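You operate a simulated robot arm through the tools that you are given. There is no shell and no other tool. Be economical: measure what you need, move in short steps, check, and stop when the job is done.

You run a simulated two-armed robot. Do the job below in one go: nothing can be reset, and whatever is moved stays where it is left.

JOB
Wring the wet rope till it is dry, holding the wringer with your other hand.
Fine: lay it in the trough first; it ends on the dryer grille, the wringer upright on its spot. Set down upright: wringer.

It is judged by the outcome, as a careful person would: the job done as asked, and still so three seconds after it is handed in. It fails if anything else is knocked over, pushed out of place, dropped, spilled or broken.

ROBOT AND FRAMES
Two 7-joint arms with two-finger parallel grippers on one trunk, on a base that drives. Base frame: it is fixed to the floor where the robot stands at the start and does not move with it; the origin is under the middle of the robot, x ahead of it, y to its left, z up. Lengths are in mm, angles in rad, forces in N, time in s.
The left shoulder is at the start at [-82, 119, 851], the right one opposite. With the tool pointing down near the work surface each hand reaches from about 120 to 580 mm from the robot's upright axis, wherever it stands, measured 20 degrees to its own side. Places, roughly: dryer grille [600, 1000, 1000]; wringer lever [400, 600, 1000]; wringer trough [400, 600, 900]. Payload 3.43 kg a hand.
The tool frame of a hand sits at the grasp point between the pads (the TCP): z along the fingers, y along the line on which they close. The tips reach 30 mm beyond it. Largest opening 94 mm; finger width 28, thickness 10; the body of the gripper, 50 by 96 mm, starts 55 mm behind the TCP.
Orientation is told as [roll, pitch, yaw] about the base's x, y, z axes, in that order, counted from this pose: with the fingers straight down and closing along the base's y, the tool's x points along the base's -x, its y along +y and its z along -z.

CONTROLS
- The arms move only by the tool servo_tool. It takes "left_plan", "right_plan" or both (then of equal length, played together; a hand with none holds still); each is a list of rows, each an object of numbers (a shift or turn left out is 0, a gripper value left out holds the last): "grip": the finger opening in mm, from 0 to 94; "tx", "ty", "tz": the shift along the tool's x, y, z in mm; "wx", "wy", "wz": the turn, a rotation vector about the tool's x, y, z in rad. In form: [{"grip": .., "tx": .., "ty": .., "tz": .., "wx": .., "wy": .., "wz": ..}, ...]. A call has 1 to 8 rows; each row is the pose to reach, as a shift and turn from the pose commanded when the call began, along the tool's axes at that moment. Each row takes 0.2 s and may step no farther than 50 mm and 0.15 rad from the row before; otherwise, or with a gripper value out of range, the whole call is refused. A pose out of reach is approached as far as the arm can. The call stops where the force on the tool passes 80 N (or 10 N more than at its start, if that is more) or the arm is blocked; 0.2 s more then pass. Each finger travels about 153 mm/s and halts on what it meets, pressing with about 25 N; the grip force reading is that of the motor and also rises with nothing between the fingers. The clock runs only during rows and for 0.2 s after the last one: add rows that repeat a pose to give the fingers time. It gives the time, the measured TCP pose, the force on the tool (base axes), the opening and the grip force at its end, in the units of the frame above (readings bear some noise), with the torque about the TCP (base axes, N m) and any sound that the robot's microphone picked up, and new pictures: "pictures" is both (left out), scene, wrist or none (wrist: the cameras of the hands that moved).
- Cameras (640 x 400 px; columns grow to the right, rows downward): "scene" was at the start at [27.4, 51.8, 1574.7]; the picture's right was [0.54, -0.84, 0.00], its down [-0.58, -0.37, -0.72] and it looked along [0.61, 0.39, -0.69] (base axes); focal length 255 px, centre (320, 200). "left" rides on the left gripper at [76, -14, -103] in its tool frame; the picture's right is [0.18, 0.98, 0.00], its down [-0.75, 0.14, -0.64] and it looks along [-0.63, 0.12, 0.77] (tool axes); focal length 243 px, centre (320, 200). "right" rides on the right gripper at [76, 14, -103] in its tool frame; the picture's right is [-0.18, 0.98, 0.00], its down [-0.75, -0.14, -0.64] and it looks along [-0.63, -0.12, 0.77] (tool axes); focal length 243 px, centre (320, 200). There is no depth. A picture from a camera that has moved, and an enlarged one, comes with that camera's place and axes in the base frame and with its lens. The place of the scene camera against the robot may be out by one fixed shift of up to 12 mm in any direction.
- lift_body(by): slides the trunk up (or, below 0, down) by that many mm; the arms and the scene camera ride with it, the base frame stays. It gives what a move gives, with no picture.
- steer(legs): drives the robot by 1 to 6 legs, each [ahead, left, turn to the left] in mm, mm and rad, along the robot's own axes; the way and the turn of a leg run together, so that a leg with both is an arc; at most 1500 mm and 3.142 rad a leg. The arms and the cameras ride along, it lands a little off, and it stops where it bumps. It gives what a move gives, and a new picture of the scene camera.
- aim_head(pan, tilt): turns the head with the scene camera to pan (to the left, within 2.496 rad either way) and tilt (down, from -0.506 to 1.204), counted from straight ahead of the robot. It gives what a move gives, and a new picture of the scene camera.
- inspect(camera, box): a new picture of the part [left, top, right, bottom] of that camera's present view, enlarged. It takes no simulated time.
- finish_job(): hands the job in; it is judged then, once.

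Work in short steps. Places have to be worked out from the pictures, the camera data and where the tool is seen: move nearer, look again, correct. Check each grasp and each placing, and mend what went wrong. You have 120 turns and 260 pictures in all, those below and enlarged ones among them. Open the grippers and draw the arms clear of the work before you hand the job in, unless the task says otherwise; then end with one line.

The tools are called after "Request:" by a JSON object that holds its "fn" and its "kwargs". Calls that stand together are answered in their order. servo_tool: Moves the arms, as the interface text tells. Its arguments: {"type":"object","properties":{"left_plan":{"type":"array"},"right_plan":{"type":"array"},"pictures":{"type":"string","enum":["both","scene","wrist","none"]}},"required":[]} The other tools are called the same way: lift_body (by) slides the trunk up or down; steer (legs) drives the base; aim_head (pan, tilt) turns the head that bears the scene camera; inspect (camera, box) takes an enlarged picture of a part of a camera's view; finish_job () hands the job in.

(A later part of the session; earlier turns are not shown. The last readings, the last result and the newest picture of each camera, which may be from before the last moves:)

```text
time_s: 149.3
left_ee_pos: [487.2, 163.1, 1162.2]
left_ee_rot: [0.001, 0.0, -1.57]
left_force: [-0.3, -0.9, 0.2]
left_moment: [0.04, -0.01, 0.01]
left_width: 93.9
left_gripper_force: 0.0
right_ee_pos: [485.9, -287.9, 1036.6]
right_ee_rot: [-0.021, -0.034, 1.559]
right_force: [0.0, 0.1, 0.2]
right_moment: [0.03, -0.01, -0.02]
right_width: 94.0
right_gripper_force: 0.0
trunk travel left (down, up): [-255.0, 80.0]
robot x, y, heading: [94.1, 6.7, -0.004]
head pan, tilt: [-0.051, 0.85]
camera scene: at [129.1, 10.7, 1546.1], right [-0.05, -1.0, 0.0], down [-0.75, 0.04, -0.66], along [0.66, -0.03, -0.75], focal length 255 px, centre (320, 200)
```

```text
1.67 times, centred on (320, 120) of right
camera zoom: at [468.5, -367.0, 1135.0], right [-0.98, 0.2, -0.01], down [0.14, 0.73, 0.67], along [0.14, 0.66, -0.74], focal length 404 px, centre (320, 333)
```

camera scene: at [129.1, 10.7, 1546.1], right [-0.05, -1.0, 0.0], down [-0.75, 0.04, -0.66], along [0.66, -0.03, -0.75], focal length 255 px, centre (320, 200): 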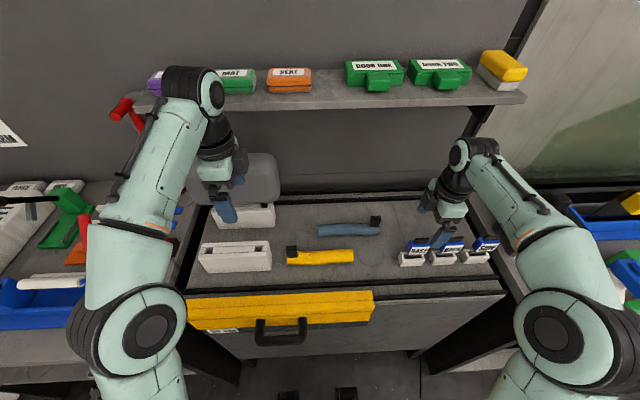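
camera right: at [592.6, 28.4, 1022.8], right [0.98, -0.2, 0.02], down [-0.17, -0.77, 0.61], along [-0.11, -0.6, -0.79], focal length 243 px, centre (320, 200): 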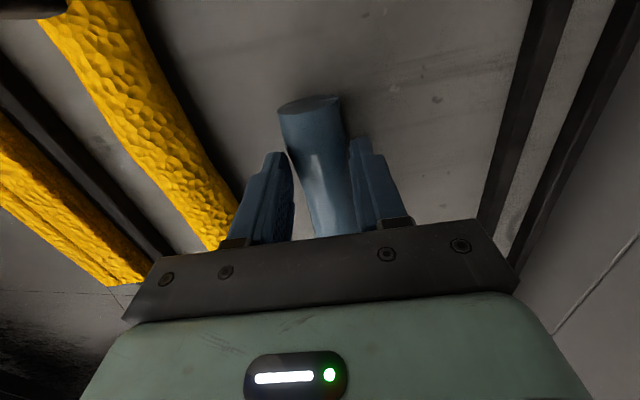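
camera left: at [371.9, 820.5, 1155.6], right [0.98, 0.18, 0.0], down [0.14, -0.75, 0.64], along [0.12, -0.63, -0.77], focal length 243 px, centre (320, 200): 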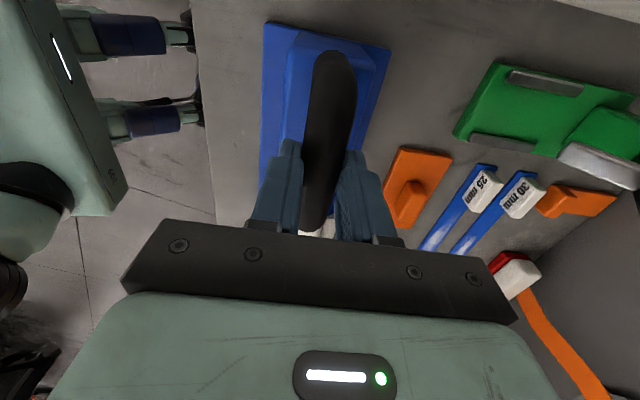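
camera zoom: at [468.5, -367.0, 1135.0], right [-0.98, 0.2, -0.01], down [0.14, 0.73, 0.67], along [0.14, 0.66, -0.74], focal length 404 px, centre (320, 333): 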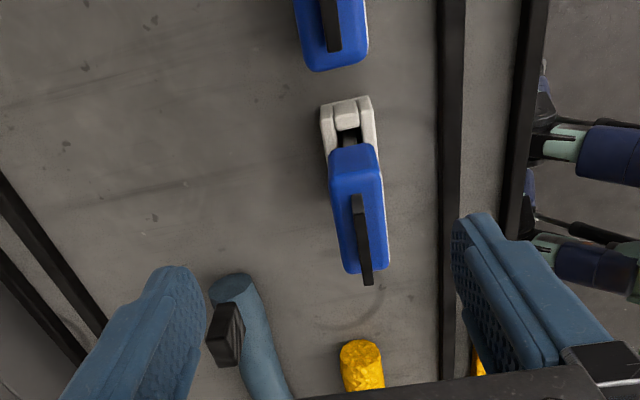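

The roll lies with its tab at the right end. I'll level the hand and move over the tab end at about (569, −198).

Request:
{"fn": "servo_tool", "kwargs": {"right_plan": [{"tx": -22, "ty": -21, "tz": 5, "wx": -0.01, "wy": 0.017, "wz": -0.006}, {"tx": -45, "ty": -42, "tz": 15, "wx": -0.021, "wy": 0.034, "wz": -0.012}, {"tx": -68, "ty": -63, "tz": 25, "wx": -0.021, "wy": 0.034, "wz": -0.012}, {"tx": -90, "ty": -83, "tz": 30, "wx": -0.021, "wy": 0.034, "wz": -0.012}], "pictures": "wrist"}}

Request:
{"fn": "inspect", "kwargs": {"camera": "right", "box": [220, 40, 420, 240]}}

```text
time_s: 150.3
left_ee_pos: [488.4, 163.6, 1161.6]
left_ee_rot: [-0.001, 0.001, -1.569]
left_force: [-0.2, 0.5, -0.2]
left_moment: [0.0, 0.02, 0.01]
left_width: 93.9
left_gripper_force: 0.2
right_ee_pos: [569.4, -196.1, 1010.4]
right_ee_rot: [0.0, -0.002, 1.57]
right_force: [0.2, -0.7, -0.6]
right_moment: [-0.02, 0.02, -0.05]
right_width: 93.6
right_gripper_force: 0.1
trunk travel left (down, up): [-255.0, 80.0]
robot x, y, heading: [91.4, 4.6, -0.001]
head pan, tilt: [-0.051, 0.85]
camera right: at [555.9, -272.6, 1112.0], right [-0.98, 0.19, 0.0], down [0.14, 0.75, 0.64], along [0.12, 0.63, -0.77], focal length 243 px, centre (320, 200)
```

right: 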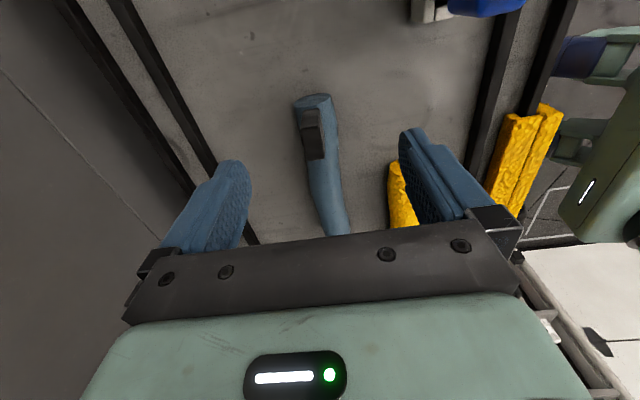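

```text
2.00 times, centred on (320, 140) of right
camera zoom: at [555.9, -272.6, 1112.0], right [-0.98, 0.19, 0.0], down [0.14, 0.75, 0.64], along [0.12, 0.63, -0.77], focal length 485 px, centre (320, 320)
```

zoom: 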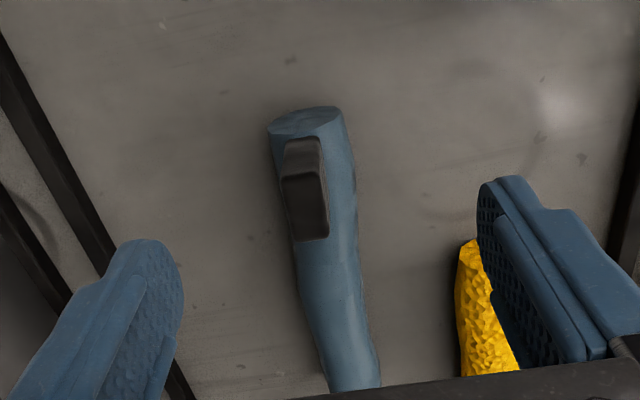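

The tab is upright and between the fingers. I'll shift 4 mm in x, lower and grip, then lift.

Request:
{"fn": "servo_tool", "kwargs": {"right_plan": [{"ty": -4, "tz": 45}, {"ty": -4, "tz": 80}, {"ty": -4, "tz": 93}, {"ty": -4, "tz": 93, "grip": 15}, {"ty": -4, "tz": 93, "grip": 15}, {"ty": -4, "tz": 93, "grip": 15}, {"ty": -4, "tz": 93, "grip": 15}], "pictures": "wrist"}}

Request:
{"fn": "servo_tool", "kwargs": {"right_plan": [{"tz": -35}, {"tz": -75, "ty": 20}, {"tz": -110, "ty": 50}, {"tz": -130, "ty": 95}, {"tz": -140, "ty": 140}, {"tz": -140, "ty": 185}], "pictures": "both"}}

```text
time_s: 151.9
left_ee_pos: [487.5, 163.2, 1162.4]
left_ee_rot: [0.003, -0.002, -1.569]
left_force: [-0.2, -0.9, -0.1]
left_moment: [-0.03, 0.01, 0.0]
left_width: 93.8
left_gripper_force: 0.0
right_ee_pos: [573.6, -196.6, 916.4]
right_ee_rot: [-0.001, 0.0, 1.569]
right_force: [1.3, 1.1, -0.5]
right_moment: [-0.11, -0.01, -0.02]
right_width: 37.7
right_gripper_force: 24.9
trunk travel left (down, up): [-255.0, 80.0]
robot x, y, heading: [96.9, 9.0, 0.003]
head pan, tilt: [-0.051, 0.85]
camera right: at [559.6, -272.7, 1018.9], right [-0.98, 0.18, 0.0], down [0.14, 0.75, 0.64], along [0.12, 0.63, -0.77], focal length 243 px, centre (320, 200)
```

right: 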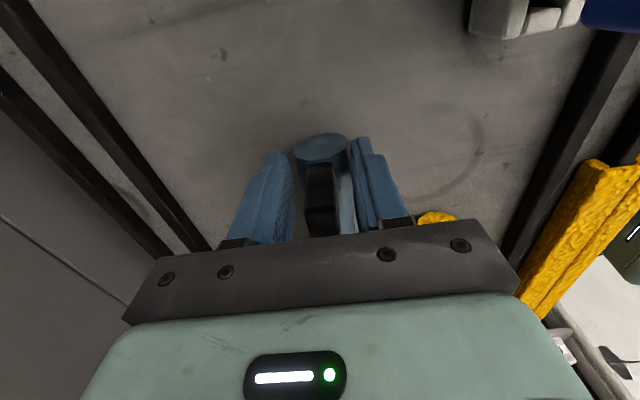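

```text
time_s: 153.3
left_ee_pos: [486.4, 162.7, 1163.5]
left_ee_rot: [0.002, 0.001, -1.569]
left_force: [-0.2, -0.8, 1.3]
left_moment: [-0.01, 0.0, -0.02]
left_width: 93.7
left_gripper_force: 0.0
right_ee_pos: [386.8, -198.0, 1056.1]
right_ee_rot: [-0.003, 0.0, 1.569]
right_force: [-0.2, 0.5, -2.0]
right_moment: [-0.11, 0.0, -0.01]
right_width: 37.5
right_gripper_force: 24.5
trunk travel left (down, up): [-255.0, 80.0]
robot x, y, heading: [98.1, 8.9, 0.003]
head pan, tilt: [-0.051, 0.85]
camera scene: at [127.6, 11.0, 1546.1], right [-0.05, -1.0, 0.0], down [-0.75, 0.04, -0.66], along [0.66, -0.03, -0.75], focal length 255 px, centre (320, 200)
camera right: at [371.5, -272.8, 1158.3], right [-0.98, 0.19, 0.0], down [0.14, 0.75, 0.64], along [0.12, 0.63, -0.77], focal length 243 px, centre (320, 200)
```

scene: 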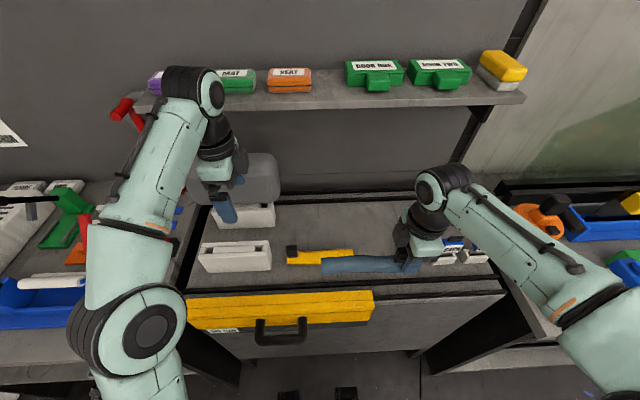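
right: 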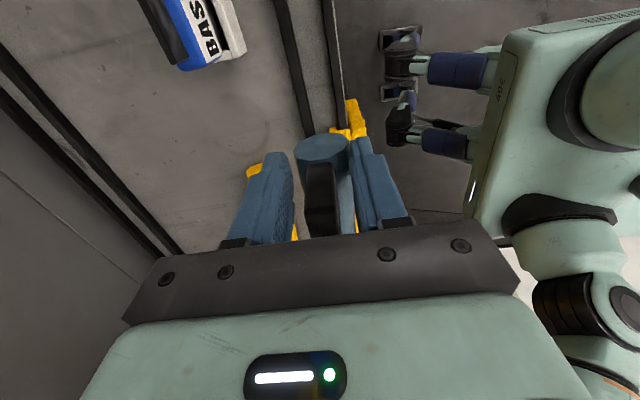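

Gripped at the tab end. I'll drive back to the wringer.

Request:
{"fn": "steer", "kwargs": {"legs": [[-190, 0, 0], [0, 582, 0], [88, 0, 0]]}}

Request:
{"fn": "inspect", "kwargs": {"camera": "left", "box": [220, 0, 440, 240]}}

```text
time_s: 160.7
left_ee_pos: [389.7, 739.2, 1162.6]
left_ee_rot: [-0.001, -0.001, -1.575]
left_force: [1.0, -0.2, -0.1]
left_moment: [-0.01, 0.01, -0.02]
left_width: 93.9
left_gripper_force: 0.1
right_ee_pos: [287.2, 379.5, 1056.2]
right_ee_rot: [0.0, -0.001, 1.563]
right_force: [-0.1, 0.5, -1.0]
right_moment: [-0.1, -0.02, -0.01]
right_width: 37.4
right_gripper_force: 24.7
trunk travel left (down, up): [-255.0, 80.0]
robot x, y, heading: [-6.3, 581.9, -0.007]
head pan, tilt: [-0.051, 0.85]
camera scene: at [30.8, 589.3, 1546.1], right [-0.06, -1.0, 0.0], down [-0.75, 0.04, -0.66], along [0.66, -0.04, -0.75], focal length 255 px, centre (320, 200)
```

scene: 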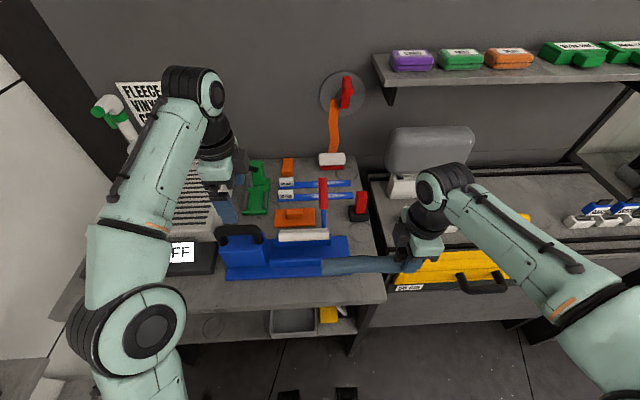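

```text
1.67 times, centred on (330, 120) of left
camera zoom: at [375.1, 815.4, 1265.4], right [0.98, 0.18, 0.0], down [0.14, -0.75, 0.64], along [0.12, -0.63, -0.77], focal length 404 px, centre (303, 333)
```

zoom: 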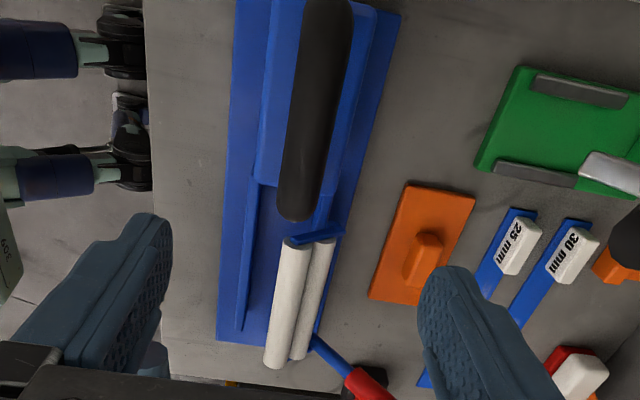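

The left camera shows the lever with its twin rollers and the bar below. I'll grip the bar again with the left hand, centred on it.

Request:
{"fn": "servo_tool", "kwargs": {"left_plan": [{"tx": 20, "tz": 40}, {"tx": 20, "tz": 80}, {"tx": 20, "tz": 109}, {"tx": 20, "tz": 109, "grip": 10}, {"tx": 20, "tz": 109, "grip": 10}, {"tx": 20, "tz": 109, "grip": 10}, {"tx": 20, "tz": 109, "grip": 10}], "pictures": "none"}}

Request:
{"fn": "inspect", "kwargs": {"camera": "scene", "box": [280, 200, 420, 290]}}

```text
time_s: 162.3
left_ee_pos: [387.1, 759.9, 1051.8]
left_ee_rot: [0.0, 0.0, -1.574]
left_force: [-0.1, 0.7, 0.5]
left_moment: [-0.13, -0.12, 0.3]
left_width: 24.6
left_gripper_force: 24.6
right_ee_pos: [287.0, 379.6, 1055.8]
right_ee_rot: [0.001, 0.002, 1.565]
right_force: [-0.1, 0.1, -1.0]
right_moment: [-0.1, 0.0, 0.0]
right_width: 37.4
right_gripper_force: 25.1
trunk travel left (down, up): [-255.0, 80.0]
robot x, y, heading: [-8.3, 584.9, -0.009]
head pan, tilt: [-0.051, 0.85]
```

```text
4.44 times, centred on (350, 245) of scene
camera zoom: at [30.3, 589.5, 1546.1], right [-0.06, -1.0, 0.0], down [-0.75, 0.04, -0.66], along [0.66, -0.04, -0.75], focal length 1133 px, centre (187, 0)
```

zoom: 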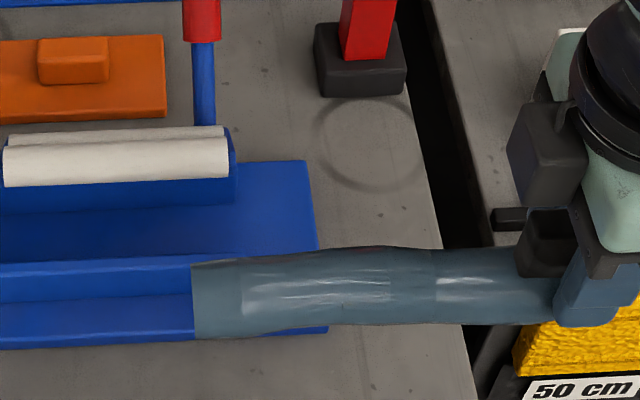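

The wringer needs about 22.5 mm to the right and 1.5 mm back to be on its mark. I'll slide it while gripping.

Request:
{"fn": "servo_tool", "kwargs": {"left_plan": [{"tx": -8}, {"tx": -16, "ty": 1}, {"tx": -22.5, "ty": 1.5}, {"tx": -22.5, "ty": 1.5}], "right_plan": [{"ty": -15}, {"ty": -30}, {"ty": -45, "tx": 20}, {"ty": -60, "tx": 50}], "pictures": "none"}}

Request:
{"fn": "servo_tool", "kwargs": {"right_plan": [{"tx": 10, "ty": -20}, {"tx": 20, "ty": -36, "tz": 25}, {"tx": 20, "ty": -36, "tz": 60}, {"tx": 20, "ty": -36, "tz": 90}], "pictures": "none"}}

Request:
{"fn": "inspect", "kwargs": {"camera": "scene", "box": [280, 200, 420, 290]}}

```text
time_s: 163.3
left_ee_pos: [390.9, 737.0, 1052.3]
left_ee_rot: [0.0, 0.002, -1.575]
left_force: [-0.5, -0.5, -0.4]
left_moment: [0.65, 0.01, 0.05]
left_width: 24.5
left_gripper_force: 25.7
right_ee_pos: [348.1, 327.0, 1055.3]
right_ee_rot: [-0.002, -0.001, 1.562]
right_force: [-0.3, -0.2, -0.8]
right_moment: [-0.06, -0.02, -0.04]
right_width: 37.8
right_gripper_force: 25.0
trunk travel left (down, up): [-255.0, 80.0]
robot x, y, heading: [-6.1, 587.0, -0.006]
head pan, tilt: [-0.051, 0.85]
```

```text
time_s: 164.3
left_ee_pos: [390.4, 736.8, 1052.9]
left_ee_rot: [0.002, 0.001, -1.576]
left_force: [0.5, 0.5, -0.3]
left_moment: [0.23, -0.08, 0.03]
left_width: 24.4
left_gripper_force: 25.2
right_ee_pos: [384.2, 309.3, 965.1]
right_ee_rot: [0.001, 0.001, 1.565]
right_force: [0.2, -0.2, -1.7]
right_moment: [-0.11, 0.02, 0.02]
right_width: 37.3
right_gripper_force: 25.3
trunk travel left (down, up): [-255.0, 80.0]
robot x, y, heading: [-5.1, 585.5, -0.005]
head pan, tilt: [-0.051, 0.85]
```

```text
4.44 times, centred on (350, 245) of scene
camera zoom: at [30.9, 589.4, 1546.1], right [-0.06, -1.0, 0.0], down [-0.75, 0.04, -0.66], along [0.66, -0.04, -0.75], focal length 1133 px, centre (187, 0)
```

zoom: 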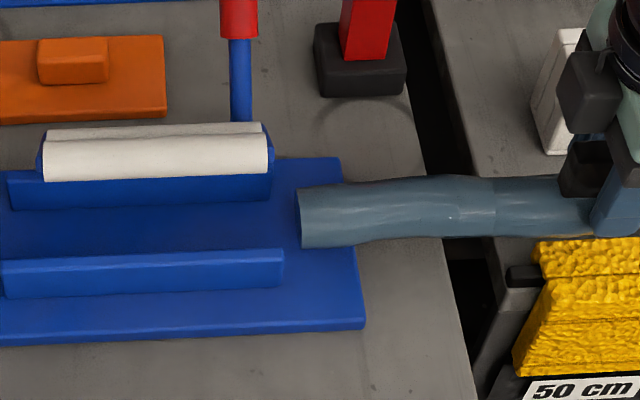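

The wringer is on its mark relative to the orange block. I'll lower the roll, shift it 3 mm in x, and slide it in under the rollers while the left hand holds the handle.

Request:
{"fn": "servo_tool", "kwargs": {"right_plan": [{"tz": 16, "ty": -3}, {"tz": 16, "ty": -3, "tx": -15}, {"tz": 16, "ty": -3, "tx": -30}, {"tz": 16, "ty": -3, "tx": -45}, {"tz": 16, "ty": -3, "tx": -60}], "pictures": "none"}}

Request:
{"fn": "inspect", "kwargs": {"camera": "scene", "box": [270, 200, 410, 290]}}

```text
time_s: 165.5
left_ee_pos: [389.9, 735.7, 1051.5]
left_ee_rot: [0.002, 0.0, -1.575]
left_force: [-0.7, 0.2, -0.2]
left_moment: [-0.01, 0.07, -0.01]
left_width: 25.0
left_gripper_force: 25.4
right_ee_pos: [387.8, 369.9, 950.3]
right_ee_rot: [0.0, 0.001, 1.564]
right_force: [-0.4, -0.4, 0.9]
right_moment: [0.02, -0.05, -0.05]
right_width: 37.3
right_gripper_force: 25.0
trunk travel left (down, up): [-255.0, 80.0]
robot x, y, heading: [-4.1, 586.9, -0.008]
head pan, tilt: [-0.051, 0.85]
```

```text
4.44 times, centred on (340, 245) of scene
camera zoom: at [30.5, 589.7, 1546.1], right [-0.06, -1.0, 0.0], down [-0.75, 0.04, -0.66], along [0.66, -0.04, -0.75], focal length 1133 px, centre (231, 0)
```

zoom: 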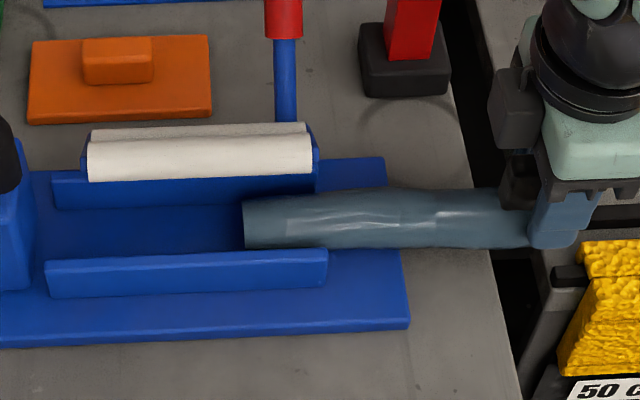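

The roll slides freely into the trough under the rollers. I'll continue until the hand is just short of the lever.

Request:
{"fn": "servo_tool", "kwargs": {"right_plan": [{"tx": -20}, {"tx": -40}, {"tx": -60}, {"tx": -80}, {"tx": -95}, {"tx": -105}], "pictures": "wrist"}}

Request:
{"fn": "inspect", "kwargs": {"camera": "scene", "box": [260, 190, 400, 290]}}

```text
time_s: 166.9
left_ee_pos: [390.7, 736.3, 1052.6]
left_ee_rot: [0.003, 0.0, -1.575]
left_force: [1.0, 2.6, 0.5]
left_moment: [-0.26, 0.03, 0.01]
left_width: 24.7
left_gripper_force: 25.4
right_ee_pos: [387.1, 473.1, 950.0]
right_ee_rot: [-0.002, -0.001, 1.562]
right_force: [1.2, -4.7, 10.1]
right_moment: [0.03, 0.11, 0.16]
right_width: 37.4
right_gripper_force: 24.8
trunk travel left (down, up): [-255.0, 80.0]
robot x, y, heading: [-6.7, 588.6, -0.003]
head pan, tilt: [-0.051, 0.85]
camera right: at [372.1, 397.6, 1052.6], right [-0.98, 0.19, 0.0], down [0.15, 0.75, 0.64], along [0.12, 0.63, -0.77], focal length 243 px, centre (320, 200)
```

right: 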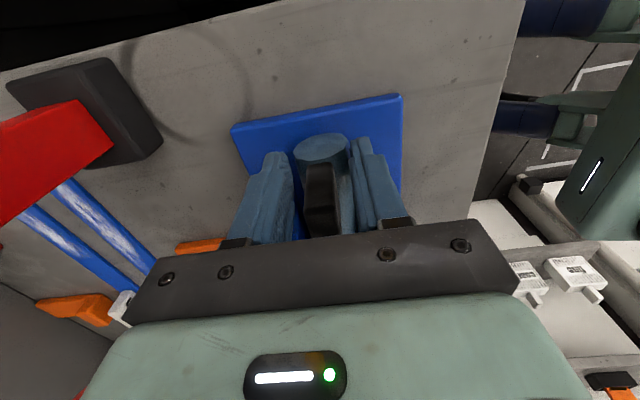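

```text
4.00 times, centred on (330, 240) of scene
camera zoom: at [30.1, 589.4, 1546.2], right [-0.06, -1.0, 0.0], down [-0.75, 0.04, -0.66], along [0.66, -0.04, -0.75], focal length 1020 px, centre (280, 40)
```

zoom: 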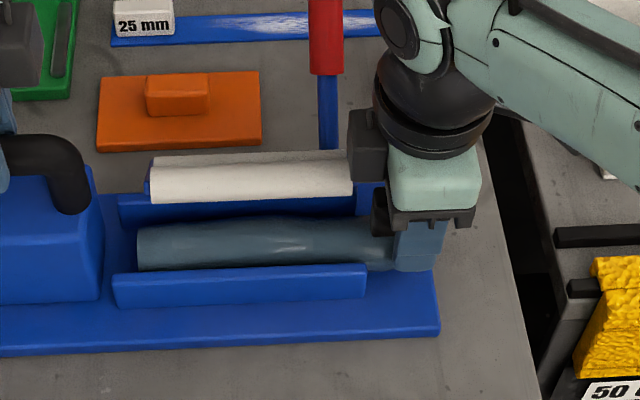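

The roll lies in the trough under the rollers, with the tab outside at the right. I'll release it and lift the right hand straight up.

Request:
{"fn": "servo_tool", "kwargs": {"right_plan": [{"grip": 60}, {"grip": 94}, {"grip": 94}, {"tz": -40}, {"tz": -80}, {"tz": -120}, {"tz": -160}, {"tz": -180, "tx": 20}], "pictures": "both"}}

Request:
{"fn": "inspect", "kwargs": {"camera": "scene", "box": [250, 170, 410, 290]}}

```text
time_s: 168.7
left_ee_pos: [390.5, 735.8, 1052.8]
left_ee_rot: [0.002, -0.001, -1.574]
left_force: [-0.6, -0.8, 0.7]
left_moment: [-0.07, -0.03, -0.03]
left_width: 24.5
left_gripper_force: 25.9
right_ee_pos: [384.6, 452.4, 1131.3]
right_ee_rot: [-0.001, 0.001, 1.563]
right_force: [0.2, 1.2, -0.1]
right_moment: [-0.04, 0.02, 0.0]
right_width: 94.0
right_gripper_force: 0.1
trunk travel left (down, up): [-255.0, 80.0]
robot x, y, heading: [-4.2, 588.7, -0.002]
head pan, tilt: [-0.051, 0.85]
camera scene: at [30.3, 589.2, 1546.1], right [-0.06, -1.0, 0.0], down [-0.75, 0.04, -0.66], along [0.66, -0.04, -0.75], focal length 255 px, centre (320, 200)
camera right: at [370.7, 377.0, 1232.9], right [-0.98, 0.19, 0.0], down [0.15, 0.75, 0.64], along [0.12, 0.63, -0.77], focal length 243 px, centre (320, 200)
```

scene: 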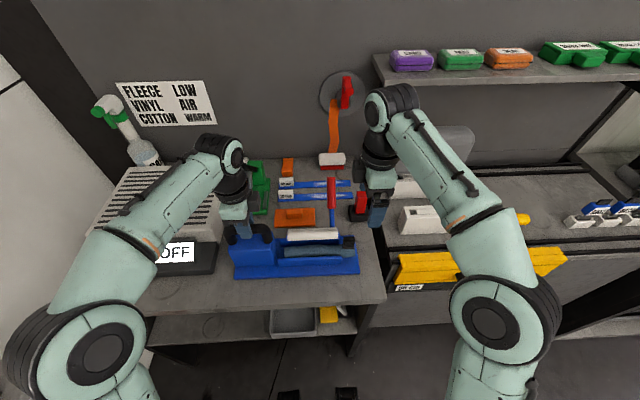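
right: 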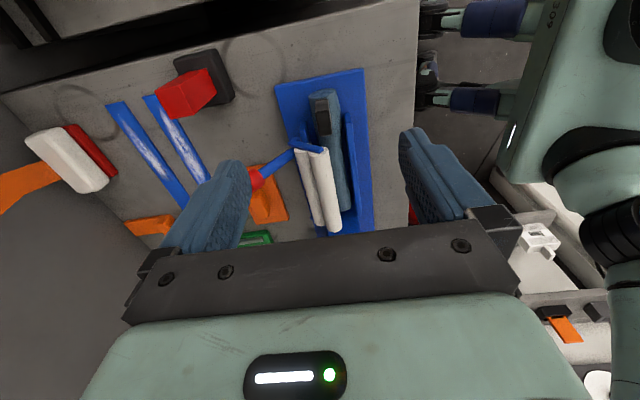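

```text
3.33 times, centred on (330, 230) of scene
camera zoom: at [30.3, 589.2, 1546.1], right [-0.06, -1.0, 0.0], down [-0.75, 0.04, -0.66], along [0.66, -0.04, -0.75], focal length 850 px, centre (287, 100)
```

zoom: 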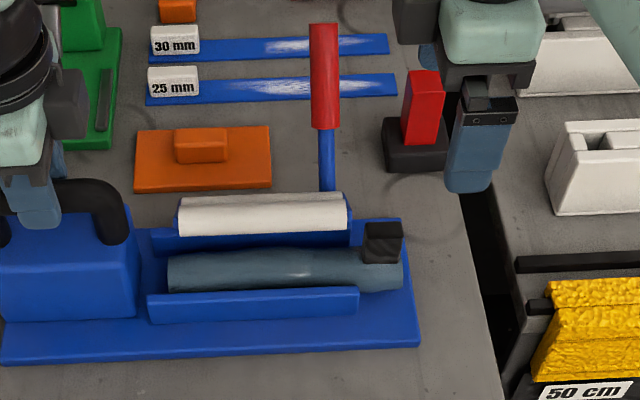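

The roll is laid properly. I'll look at the lever from this end in close-up.

Request:
{"fn": "inspect", "kwargs": {"camera": "right", "box": [230, 60, 410, 240]}}

```text
2.22 times, centred on (320, 150) of right
camera zoom: at [370.7, 377.0, 1232.9], right [-0.98, 0.19, 0.0], down [0.15, 0.75, 0.64], along [0.12, 0.63, -0.77], focal length 539 px, centre (320, 311)
```

zoom: 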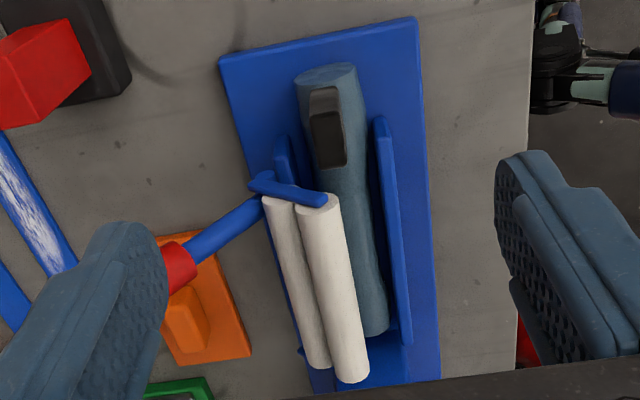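

The lever is a bracket with two rollers, pivoting near the rear rail. Pulling the red grip toward me should roll it down onto the roll. I'll turn the right hand to yaw 0 and bring it in front of the grip.

Request:
{"fn": "servo_tool", "kwargs": {"right_plan": [{"wz": 0.15}, {"wz": 0.3}, {"wz": 0.45, "tx": -15}, {"wz": 0.6, "tx": -30}, {"wz": 0.75, "tx": -45}, {"wz": 0.9, "tx": -60}, {"wz": 1.05, "tx": -75}, {"wz": 1.2, "tx": -80}], "pictures": "none"}}

Request:
{"fn": "servo_tool", "kwargs": {"right_plan": [{"wz": 0.13, "tz": 15}, {"wz": 0.26, "tz": 35}, {"wz": 0.363, "tz": 55}, {"wz": 0.363, "tz": 70}], "pictures": "both"}}

```text
time_s: 170.5
left_ee_pos: [390.1, 737.2, 1052.7]
left_ee_rot: [0.001, 0.001, -1.576]
left_force: [-0.2, 0.1, 0.1]
left_moment: [-0.09, -0.03, -0.05]
left_width: 24.6
left_gripper_force: 25.3
right_ee_pos: [386.6, 534.4, 1130.8]
right_ee_rot: [-0.002, 0.0, 0.361]
right_force: [0.4, 0.8, 0.0]
right_moment: [-0.01, 0.03, 0.01]
right_width: 94.2
right_gripper_force: 0.1
trunk travel left (down, up): [-255.0, 80.0]
robot x, y, heading: [-9.6, 588.0, -0.008]
head pan, tilt: [-0.051, 0.85]
```

```text
time_s: 171.5
left_ee_pos: [390.0, 735.5, 1052.6]
left_ee_rot: [0.001, -0.001, -1.577]
left_force: [-0.2, 0.5, 0.8]
left_moment: [-0.03, -0.02, -0.08]
left_width: 24.7
left_gripper_force: 24.8
right_ee_pos: [386.6, 534.2, 1060.9]
right_ee_rot: [0.0, 0.0, -0.001]
right_force: [0.5, -0.2, -0.1]
right_moment: [0.0, 0.03, -0.02]
right_width: 93.7
right_gripper_force: 0.0
trunk travel left (down, up): [-255.0, 80.0]
robot x, y, heading: [-6.3, 584.9, -0.004]
head pan, tilt: [-0.051, 0.85]
camera scene: at [30.6, 589.5, 1546.1], right [-0.06, -1.0, 0.0], down [-0.75, 0.04, -0.66], along [0.66, -0.04, -0.75], focal length 255 px, centre (320, 200)
camera right: at [311.1, 548.6, 1162.4], right [0.19, 0.98, 0.0], down [0.75, -0.14, 0.64], along [0.63, -0.12, -0.77], focal length 243 px, centre (320, 200)
```

scene: 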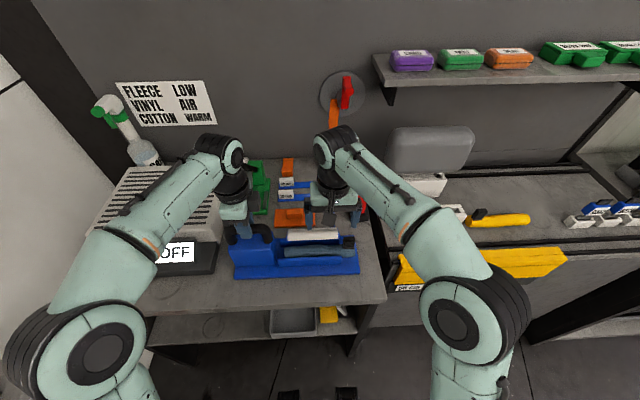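
right: 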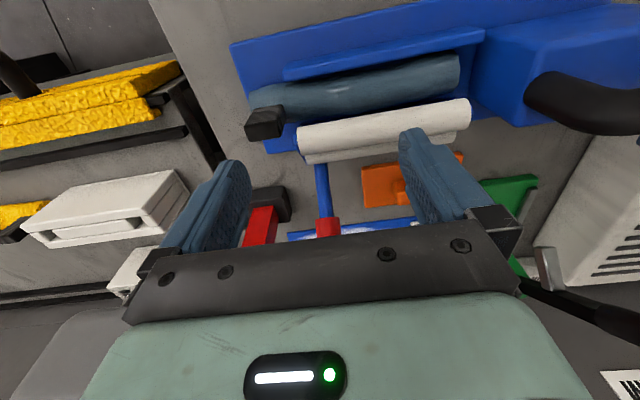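

The handle is centred between the fingers. I'll move forward to straddle the red grip.

Request:
{"fn": "servo_tool", "kwargs": {"right_plan": [{"tx": -30}, {"tx": -60}, {"tx": -90, "tz": 5}, {"tx": -94, "tz": 10}], "pictures": "both"}}

Request:
{"fn": "inspect", "kwargs": {"camera": "scene", "box": [270, 160, 400, 280]}}

```text
time_s: 172.5
left_ee_pos: [389.2, 735.7, 1052.5]
left_ee_rot: [0.002, 0.0, -1.575]
left_force: [-0.8, 0.6, -0.1]
left_moment: [0.05, -0.08, -0.06]
left_width: 24.8
left_gripper_force: 24.8
right_ee_pos: [469.9, 531.5, 1050.8]
right_ee_rot: [0.001, 0.0, 0.001]
right_force: [-0.3, 0.8, -0.9]
right_moment: [-0.02, -0.03, 0.02]
right_width: 94.0
right_gripper_force: 0.0
right hand out of reach, approached as far as the arm can: row 3, 4
trunk travel left (down, up): [-255.0, 80.0]
robot x, y, heading: [-5.6, 582.0, -0.006]
head pan, tilt: [-0.051, 0.85]
camera scene: at [30.3, 589.4, 1546.1], right [-0.06, -1.0, 0.0], down [-0.75, 0.04, -0.66], along [0.66, -0.04, -0.75], focal length 255 px, centre (320, 200)
camera right: at [395.0, 545.5, 1152.9], right [0.18, 0.98, 0.0], down [0.75, -0.14, 0.64], along [0.63, -0.12, -0.77], focal length 243 px, centre (320, 200)
```

scene: 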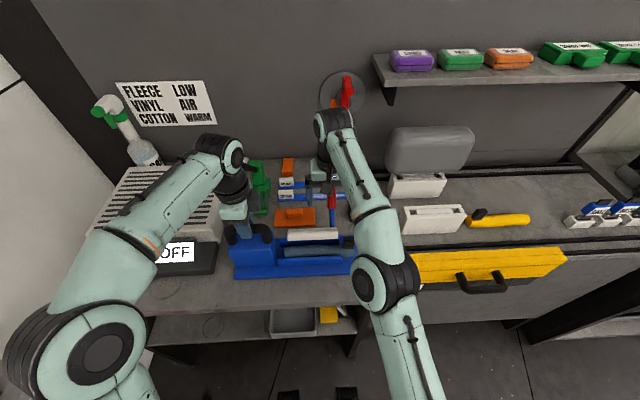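
right: 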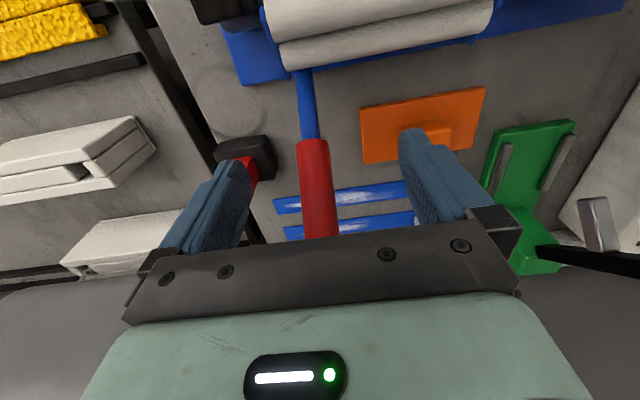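

```text
3.33 times, centred on (335, 220) of scene
camera zoom: at [30.3, 589.4, 1546.1], right [-0.06, -1.0, 0.0], down [-0.75, 0.04, -0.66], along [0.66, -0.04, -0.75], focal length 850 px, centre (270, 133)
```

zoom: 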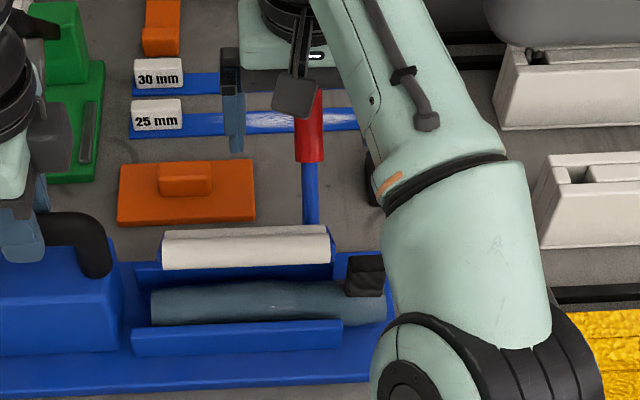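

The red grip lies between the fingers. I'll shift 4 mm in −y and close gently on it.

Request:
{"fn": "servo_tool", "kwargs": {"right_plan": [{"tx": 8, "ty": -4}, {"tx": 8, "ty": -4, "grip": 10}, {"tx": 8, "ty": -4, "grip": 10}, {"tx": 8, "ty": -4, "grip": 10}, {"tx": 8, "ty": -4, "grip": 10}], "pictures": "wrist"}}

```text
time_s: 173.7
left_ee_pos: [390.5, 736.7, 1052.5]
left_ee_rot: [0.0, 0.001, -1.577]
left_force: [-0.5, 0.6, 0.0]
left_moment: [0.04, -0.01, -0.12]
left_width: 24.6
left_gripper_force: 24.8
right_ee_pos: [462.8, 527.7, 1051.3]
right_ee_rot: [0.0, 0.001, -0.001]
right_force: [-0.5, 0.1, 0.2]
right_moment: [-0.01, -0.01, 0.01]
right_width: 10.2
right_gripper_force: 0.1
trunk travel left (down, up): [-255.0, 80.0]
robot x, y, heading: [-2.7, 588.5, -0.005]
head pan, tilt: [-0.051, 0.85]
camera right: at [386.2, 542.3, 1153.1], right [0.18, 0.98, 0.0], down [0.75, -0.14, 0.64], along [0.63, -0.12, -0.77], focal length 243 px, centre (320, 200)
```

right: 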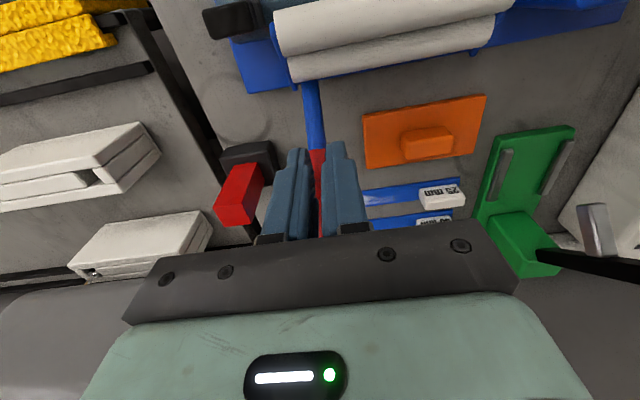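

I missed: the grip lies just below the fingertips. I'll reopen, go about 35 mm lower and slightly forward, and close again.

Request:
{"fn": "servo_tool", "kwargs": {"right_plan": [{"grip": 94}, {"grip": 94}, {"tz": 18, "tx": -5, "grip": 94}, {"tz": 35, "tx": -10, "grip": 94}, {"tz": 35, "tx": -10, "grip": 10}, {"tz": 35, "tx": -10, "grip": 10}, {"tz": 35, "tx": -10, "grip": 10}, {"tz": 35, "tx": -10, "grip": 10}], "pictures": "wrist"}}

```text
time_s: 175.5
left_ee_pos: [389.7, 736.6, 1051.5]
left_ee_rot: [0.002, 0.001, -1.572]
left_force: [-0.7, 9.4, -1.2]
left_moment: [-0.15, -0.04, 0.44]
left_width: 24.5
left_gripper_force: 24.7
right_ee_pos: [472.1, 525.8, 1016.7]
right_ee_rot: [-0.002, 0.0, -0.001]
right_force: [0.0, -10.1, 3.3]
right_moment: [-0.18, 0.07, 0.05]
right_width: 23.5
right_gripper_force: 25.4
trunk travel left (down, up): [-255.0, 80.0]
robot x, y, heading: [-8.1, 584.6, -0.002]
head pan, tilt: [-0.051, 0.85]
camera right: at [396.6, 540.8, 1119.0], right [0.19, 0.98, 0.0], down [0.75, -0.14, 0.64], along [0.63, -0.12, -0.77], focal length 243 px, centre (320, 200)
```

right: 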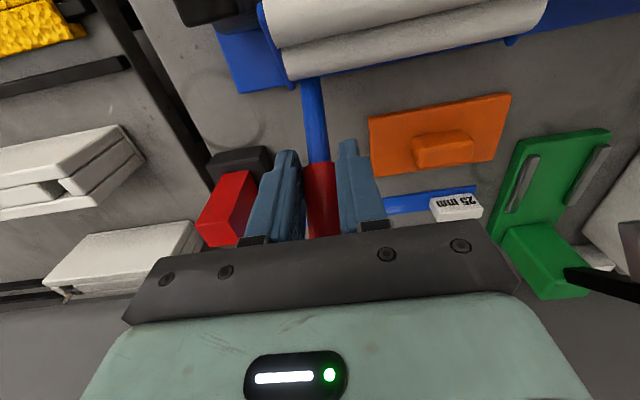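

Gripped at 23.5 mm. I'll ease the sideways strain and test a small pull up and toward me.

Request:
{"fn": "servo_tool", "kwargs": {"right_plan": [{"ty": -3}, {"ty": -3, "tx": 5, "tz": -4}, {"ty": -3, "tx": 10, "tz": -8}, {"ty": -3, "tx": 15, "tz": -13}], "pictures": "scene"}}

Request:
{"fn": "inspect", "kwargs": {"camera": "scene", "box": [270, 160, 400, 280]}}

```text
time_s: 176.5
left_ee_pos: [390.2, 737.9, 1054.4]
left_ee_rot: [0.0, 0.005, -1.575]
left_force: [-12.1, 17.6, 10.1]
left_moment: [0.2, 0.28, -0.8]
left_width: 26.1
left_gripper_force: 25.1
right_ee_pos: [457.8, 522.2, 1030.1]
right_ee_rot: [-0.005, 0.0, -0.001]
right_force: [10.9, -16.6, -8.6]
right_moment: [-0.19, -0.58, -0.16]
right_width: 23.7
right_gripper_force: 25.0
trunk travel left (down, up): [-255.0, 80.0]
robot x, y, heading: [-10.0, 584.4, -0.005]
head pan, tilt: [-0.051, 0.85]
camera scene: at [29.8, 589.2, 1546.2], right [-0.06, -1.0, 0.0], down [-0.75, 0.04, -0.66], along [0.66, -0.04, -0.75], focal length 255 px, centre (320, 200)
```

scene: 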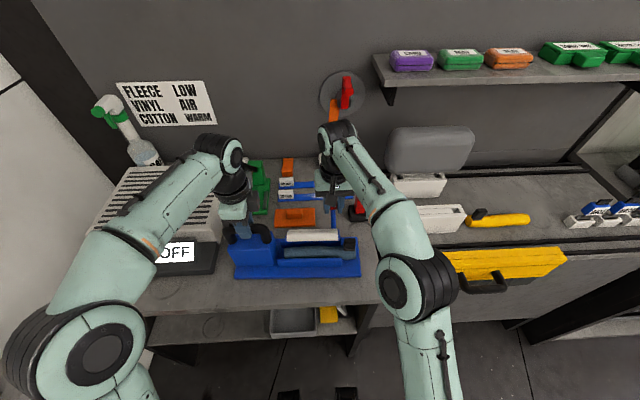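

```text
3.33 times, centred on (335, 220) of scene
camera zoom: at [29.8, 589.2, 1546.2], right [-0.06, -1.0, 0.0], down [-0.75, 0.04, -0.66], along [0.66, -0.04, -0.75], focal length 850 px, centre (270, 133)
```

zoom: 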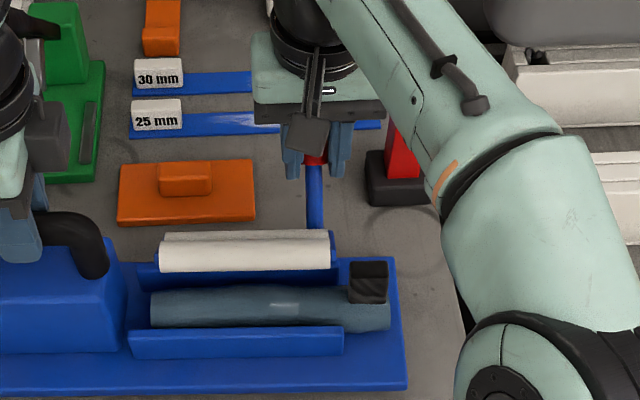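

The pull met about 15 N and tugged the wringer slightly. I'll return to the start and test the opposite way, pressing the grip down.

Request:
{"fn": "servo_tool", "kwargs": {"right_plan": [{"tx": -5, "tz": 4, "ty": 3}, {"tx": -10, "tz": 8, "ty": 6}, {"tx": -15, "tz": 13, "ty": 6}, {"tx": -15, "tz": 13, "ty": 6}], "pictures": "none"}}

Request:
{"fn": "servo_tool", "kwargs": {"right_plan": [{"tz": 4}, {"tz": 8}, {"tz": 12}], "pictures": "none"}}

Request:
{"fn": "inspect", "kwargs": {"camera": "scene", "box": [270, 160, 400, 280]}}

```text
time_s: 177.5
left_ee_pos: [391.0, 736.7, 1052.1]
left_ee_rot: [0.001, 0.0, -1.575]
left_force: [1.7, 8.2, -10.6]
left_moment: [0.62, 0.09, 0.71]
left_width: 24.7
left_gripper_force: 25.4
right_ee_pos: [472.1, 531.7, 1019.0]
right_ee_rot: [0.004, -0.001, 0.002]
right_force: [-2.9, -7.2, 12.4]
right_moment: [-0.22, 0.5, -0.05]
right_width: 23.9
right_gripper_force: 25.1
trunk travel left (down, up): [-255.0, 80.0]
robot x, y, heading: [-5.5, 590.6, -0.008]
head pan, tilt: [-0.051, 0.85]
```

```text
time_s: 178.3
left_ee_pos: [391.3, 735.5, 1054.0]
left_ee_rot: [0.007, -0.003, -1.577]
left_force: [9.7, -4.1, -4.7]
left_moment: [0.01, -0.3, 0.78]
left_width: 25.4
left_gripper_force: 24.8
right_ee_pos: [471.3, 532.5, 1007.9]
right_ee_rot: [0.005, -0.004, 0.004]
right_force: [-5.6, 3.5, 30.2]
right_moment: [-0.06, -0.12, 0.18]
right_width: 24.0
right_gripper_force: 24.9
trunk travel left (down, up): [-255.0, 80.0]
robot x, y, heading: [-4.1, 585.5, -0.01]
head pan, tilt: [-0.051, 0.85]
```

```text
3.33 times, centred on (335, 220) of scene
camera zoom: at [28.5, 589.7, 1546.3], right [-0.06, -1.0, 0.0], down [-0.75, 0.04, -0.66], along [0.66, -0.04, -0.75], focal length 850 px, centre (270, 133)
```

zoom: 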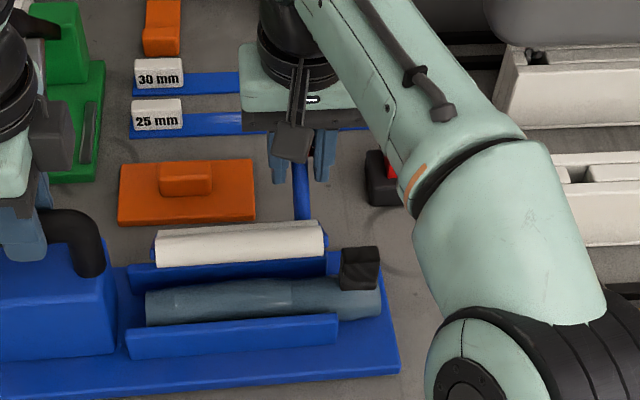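

The rollers don't move when pressed; the bracket geometry says the grip must swing up and toward me. My clamped pads also resisted the rotation, so I'll rotate the hand along with the lever and take it farther out for leverage. First I'll release and back up.

Request:
{"fn": "servo_tool", "kwargs": {"right_plan": [{"tz": -6}, {"tz": -12}, {"tz": -12, "grip": 94}, {"tz": -12, "grip": 94}, {"tz": -40, "grip": 94}, {"tz": -45, "tx": 40, "grip": 94}, {"tz": -45, "tx": 60, "grip": 94}], "pictures": "wrist"}}

Request:
{"fn": "inspect", "kwargs": {"camera": "scene", "box": [270, 160, 400, 280]}}

Request:
{"fn": "inspect", "kwargs": {"camera": "right", "box": [220, 40, 460, 240]}}

```text
time_s: 179.9
left_ee_pos: [390.8, 736.9, 1052.7]
left_ee_rot: [0.001, 0.0, -1.575]
left_force: [-0.8, 0.5, -8.0]
left_moment: [0.09, 0.04, -0.2]
left_width: 24.6
left_gripper_force: 24.5
right_ee_pos: [413.0, 532.0, 1048.8]
right_ee_rot: [-0.001, 0.001, -0.001]
right_force: [0.1, -0.3, -0.4]
right_moment: [-0.03, 0.01, -0.03]
right_width: 94.1
right_gripper_force: 0.0
trunk travel left (down, up): [-255.0, 80.0]
robot x, y, heading: [-3.4, 587.5, -0.008]
head pan, tilt: [-0.051, 0.85]
camera right: at [336.9, 545.9, 1150.3], right [0.18, 0.98, 0.0], down [0.75, -0.14, 0.64], along [0.63, -0.12, -0.77], focal length 243 px, centre (320, 200)
```

right: 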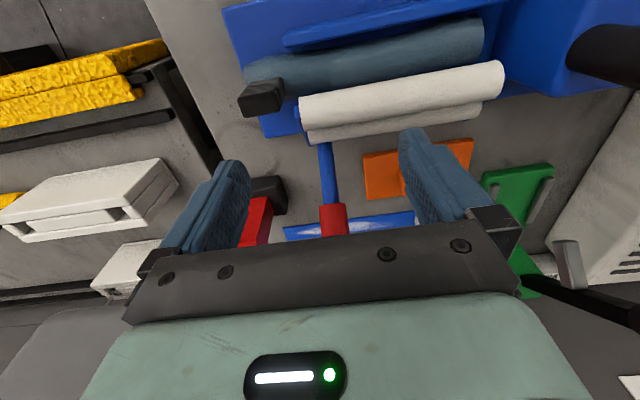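

```text
3.33 times, centred on (335, 220) of scene
camera zoom: at [30.7, 589.7, 1546.1], right [-0.06, -1.0, 0.0], down [-0.75, 0.04, -0.66], along [0.66, -0.04, -0.75], focal length 850 px, centre (270, 133)
```

zoom: 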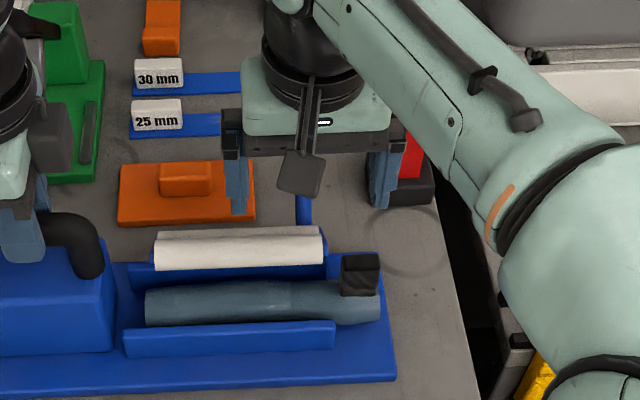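

```text
2.00 times, centred on (340, 140) of right
camera zoom: at [336.9, 545.9, 1150.3], right [0.18, 0.98, 0.0], down [0.75, -0.14, 0.64], along [0.63, -0.12, -0.77], focal length 485 px, centre (280, 320)
```

zoom: 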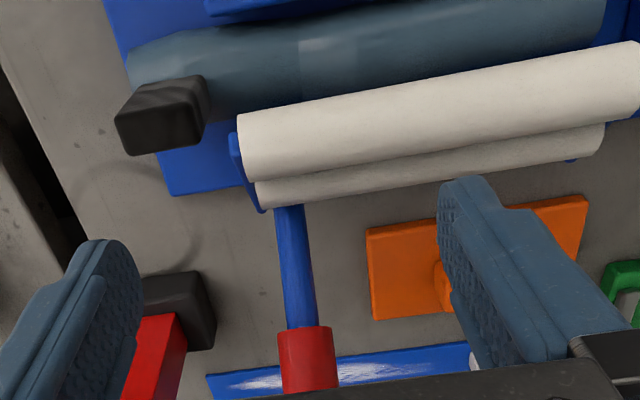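

I'll raise and tilt the right hand about 0.45 rad so its fingers point forward and down, roughly square to the grip.

Request:
{"fn": "servo_tool", "kwargs": {"right_plan": [{"tz": -20, "ty": 3, "wy": -0.1}, {"tz": -40, "tx": -10, "ty": 3, "wy": -0.22}, {"tz": -46, "tx": -20, "ty": 3, "wy": -0.34}, {"tz": -46, "tx": -27, "ty": 3, "wy": -0.45}], "pictures": "both"}}

```text
time_s: 180.9
left_ee_pos: [389.8, 735.5, 1052.4]
left_ee_rot: [0.0, 0.001, -1.575]
left_force: [-0.8, 0.0, -8.5]
left_moment: [0.31, -0.01, -0.12]
left_width: 24.6
left_gripper_force: 25.0
right_ee_pos: [439.8, 533.3, 1095.5]
right_ee_rot: [0.001, -0.453, 0.0]
right_force: [0.7, -0.1, 0.8]
right_moment: [0.0, -0.02, -0.02]
right_width: 93.9
right_gripper_force: 0.1
trunk travel left (down, up): [-255.0, 80.0]
robot x, y, heading: [-9.9, 583.7, -0.005]
head pan, tilt: [-0.051, 0.85]
camera scene: at [30.5, 589.3, 1546.1], right [-0.06, -1.0, 0.0], down [-0.75, 0.04, -0.66], along [0.66, -0.04, -0.75], focal length 255 px, centre (320, 200)
camera right: at [327.1, 546.9, 1153.9], right [0.16, 0.98, 0.08], down [0.4, -0.14, 0.91], along [0.9, -0.12, -0.41], focal length 243 px, centre (320, 200)
```

scene: 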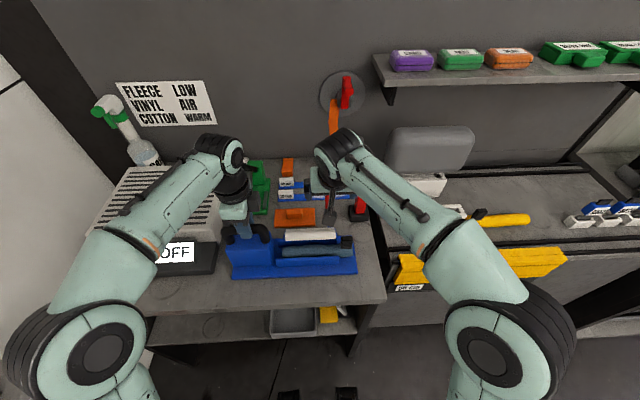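
right: 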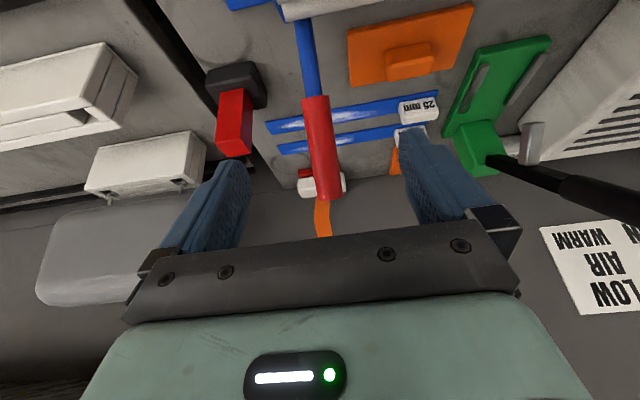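

The red grip runs from (457, 1013) to (513, 1066), centred between the fingers. I'll move in and clamp its middle.

Request:
{"fn": "servo_tool", "kwargs": {"right_plan": [{"tx": -10, "tz": 30}, {"tx": -20, "tz": 66}, {"tx": -20, "tz": 66, "grip": 10}, {"tx": -20, "tz": 66, "grip": 10}, {"tx": -20, "tz": 66, "grip": 10}, {"tx": -20, "tz": 66, "grip": 10}], "pictures": "wrist"}}

```text
time_s: 182.3
left_ee_pos: [390.3, 737.2, 1052.4]
left_ee_rot: [-0.002, 0.001, -1.575]
left_force: [-3.2, 3.8, -5.8]
left_moment: [-0.23, 0.07, -0.01]
left_width: 24.7
left_gripper_force: 24.9
right_ee_pos: [485.9, 530.8, 1042.7]
right_ee_rot: [0.001, -0.45, -0.001]
right_force: [3.8, -3.5, 0.0]
right_moment: [0.14, -0.39, -0.26]
right_width: 23.3
right_gripper_force: 25.1
trunk travel left (down, up): [-255.0, 80.0]
robot x, y, heading: [-3.3, 587.6, -0.005]
head pan, tilt: [-0.051, 0.85]
camera right: at [373.6, 545.5, 1101.3], right [0.17, 0.98, 0.08], down [0.4, -0.14, 0.91], along [0.9, -0.12, -0.42], focal length 243 px, centre (320, 200)
```

right: 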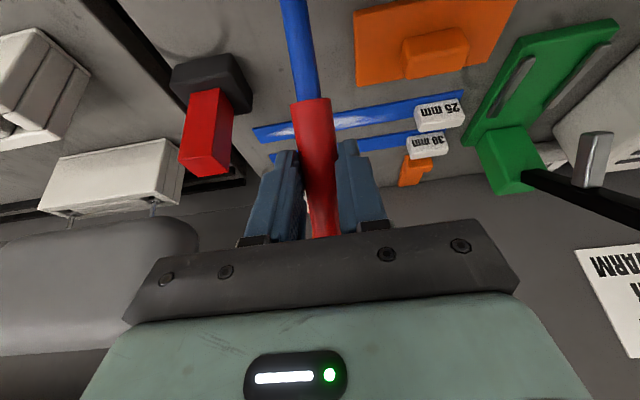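

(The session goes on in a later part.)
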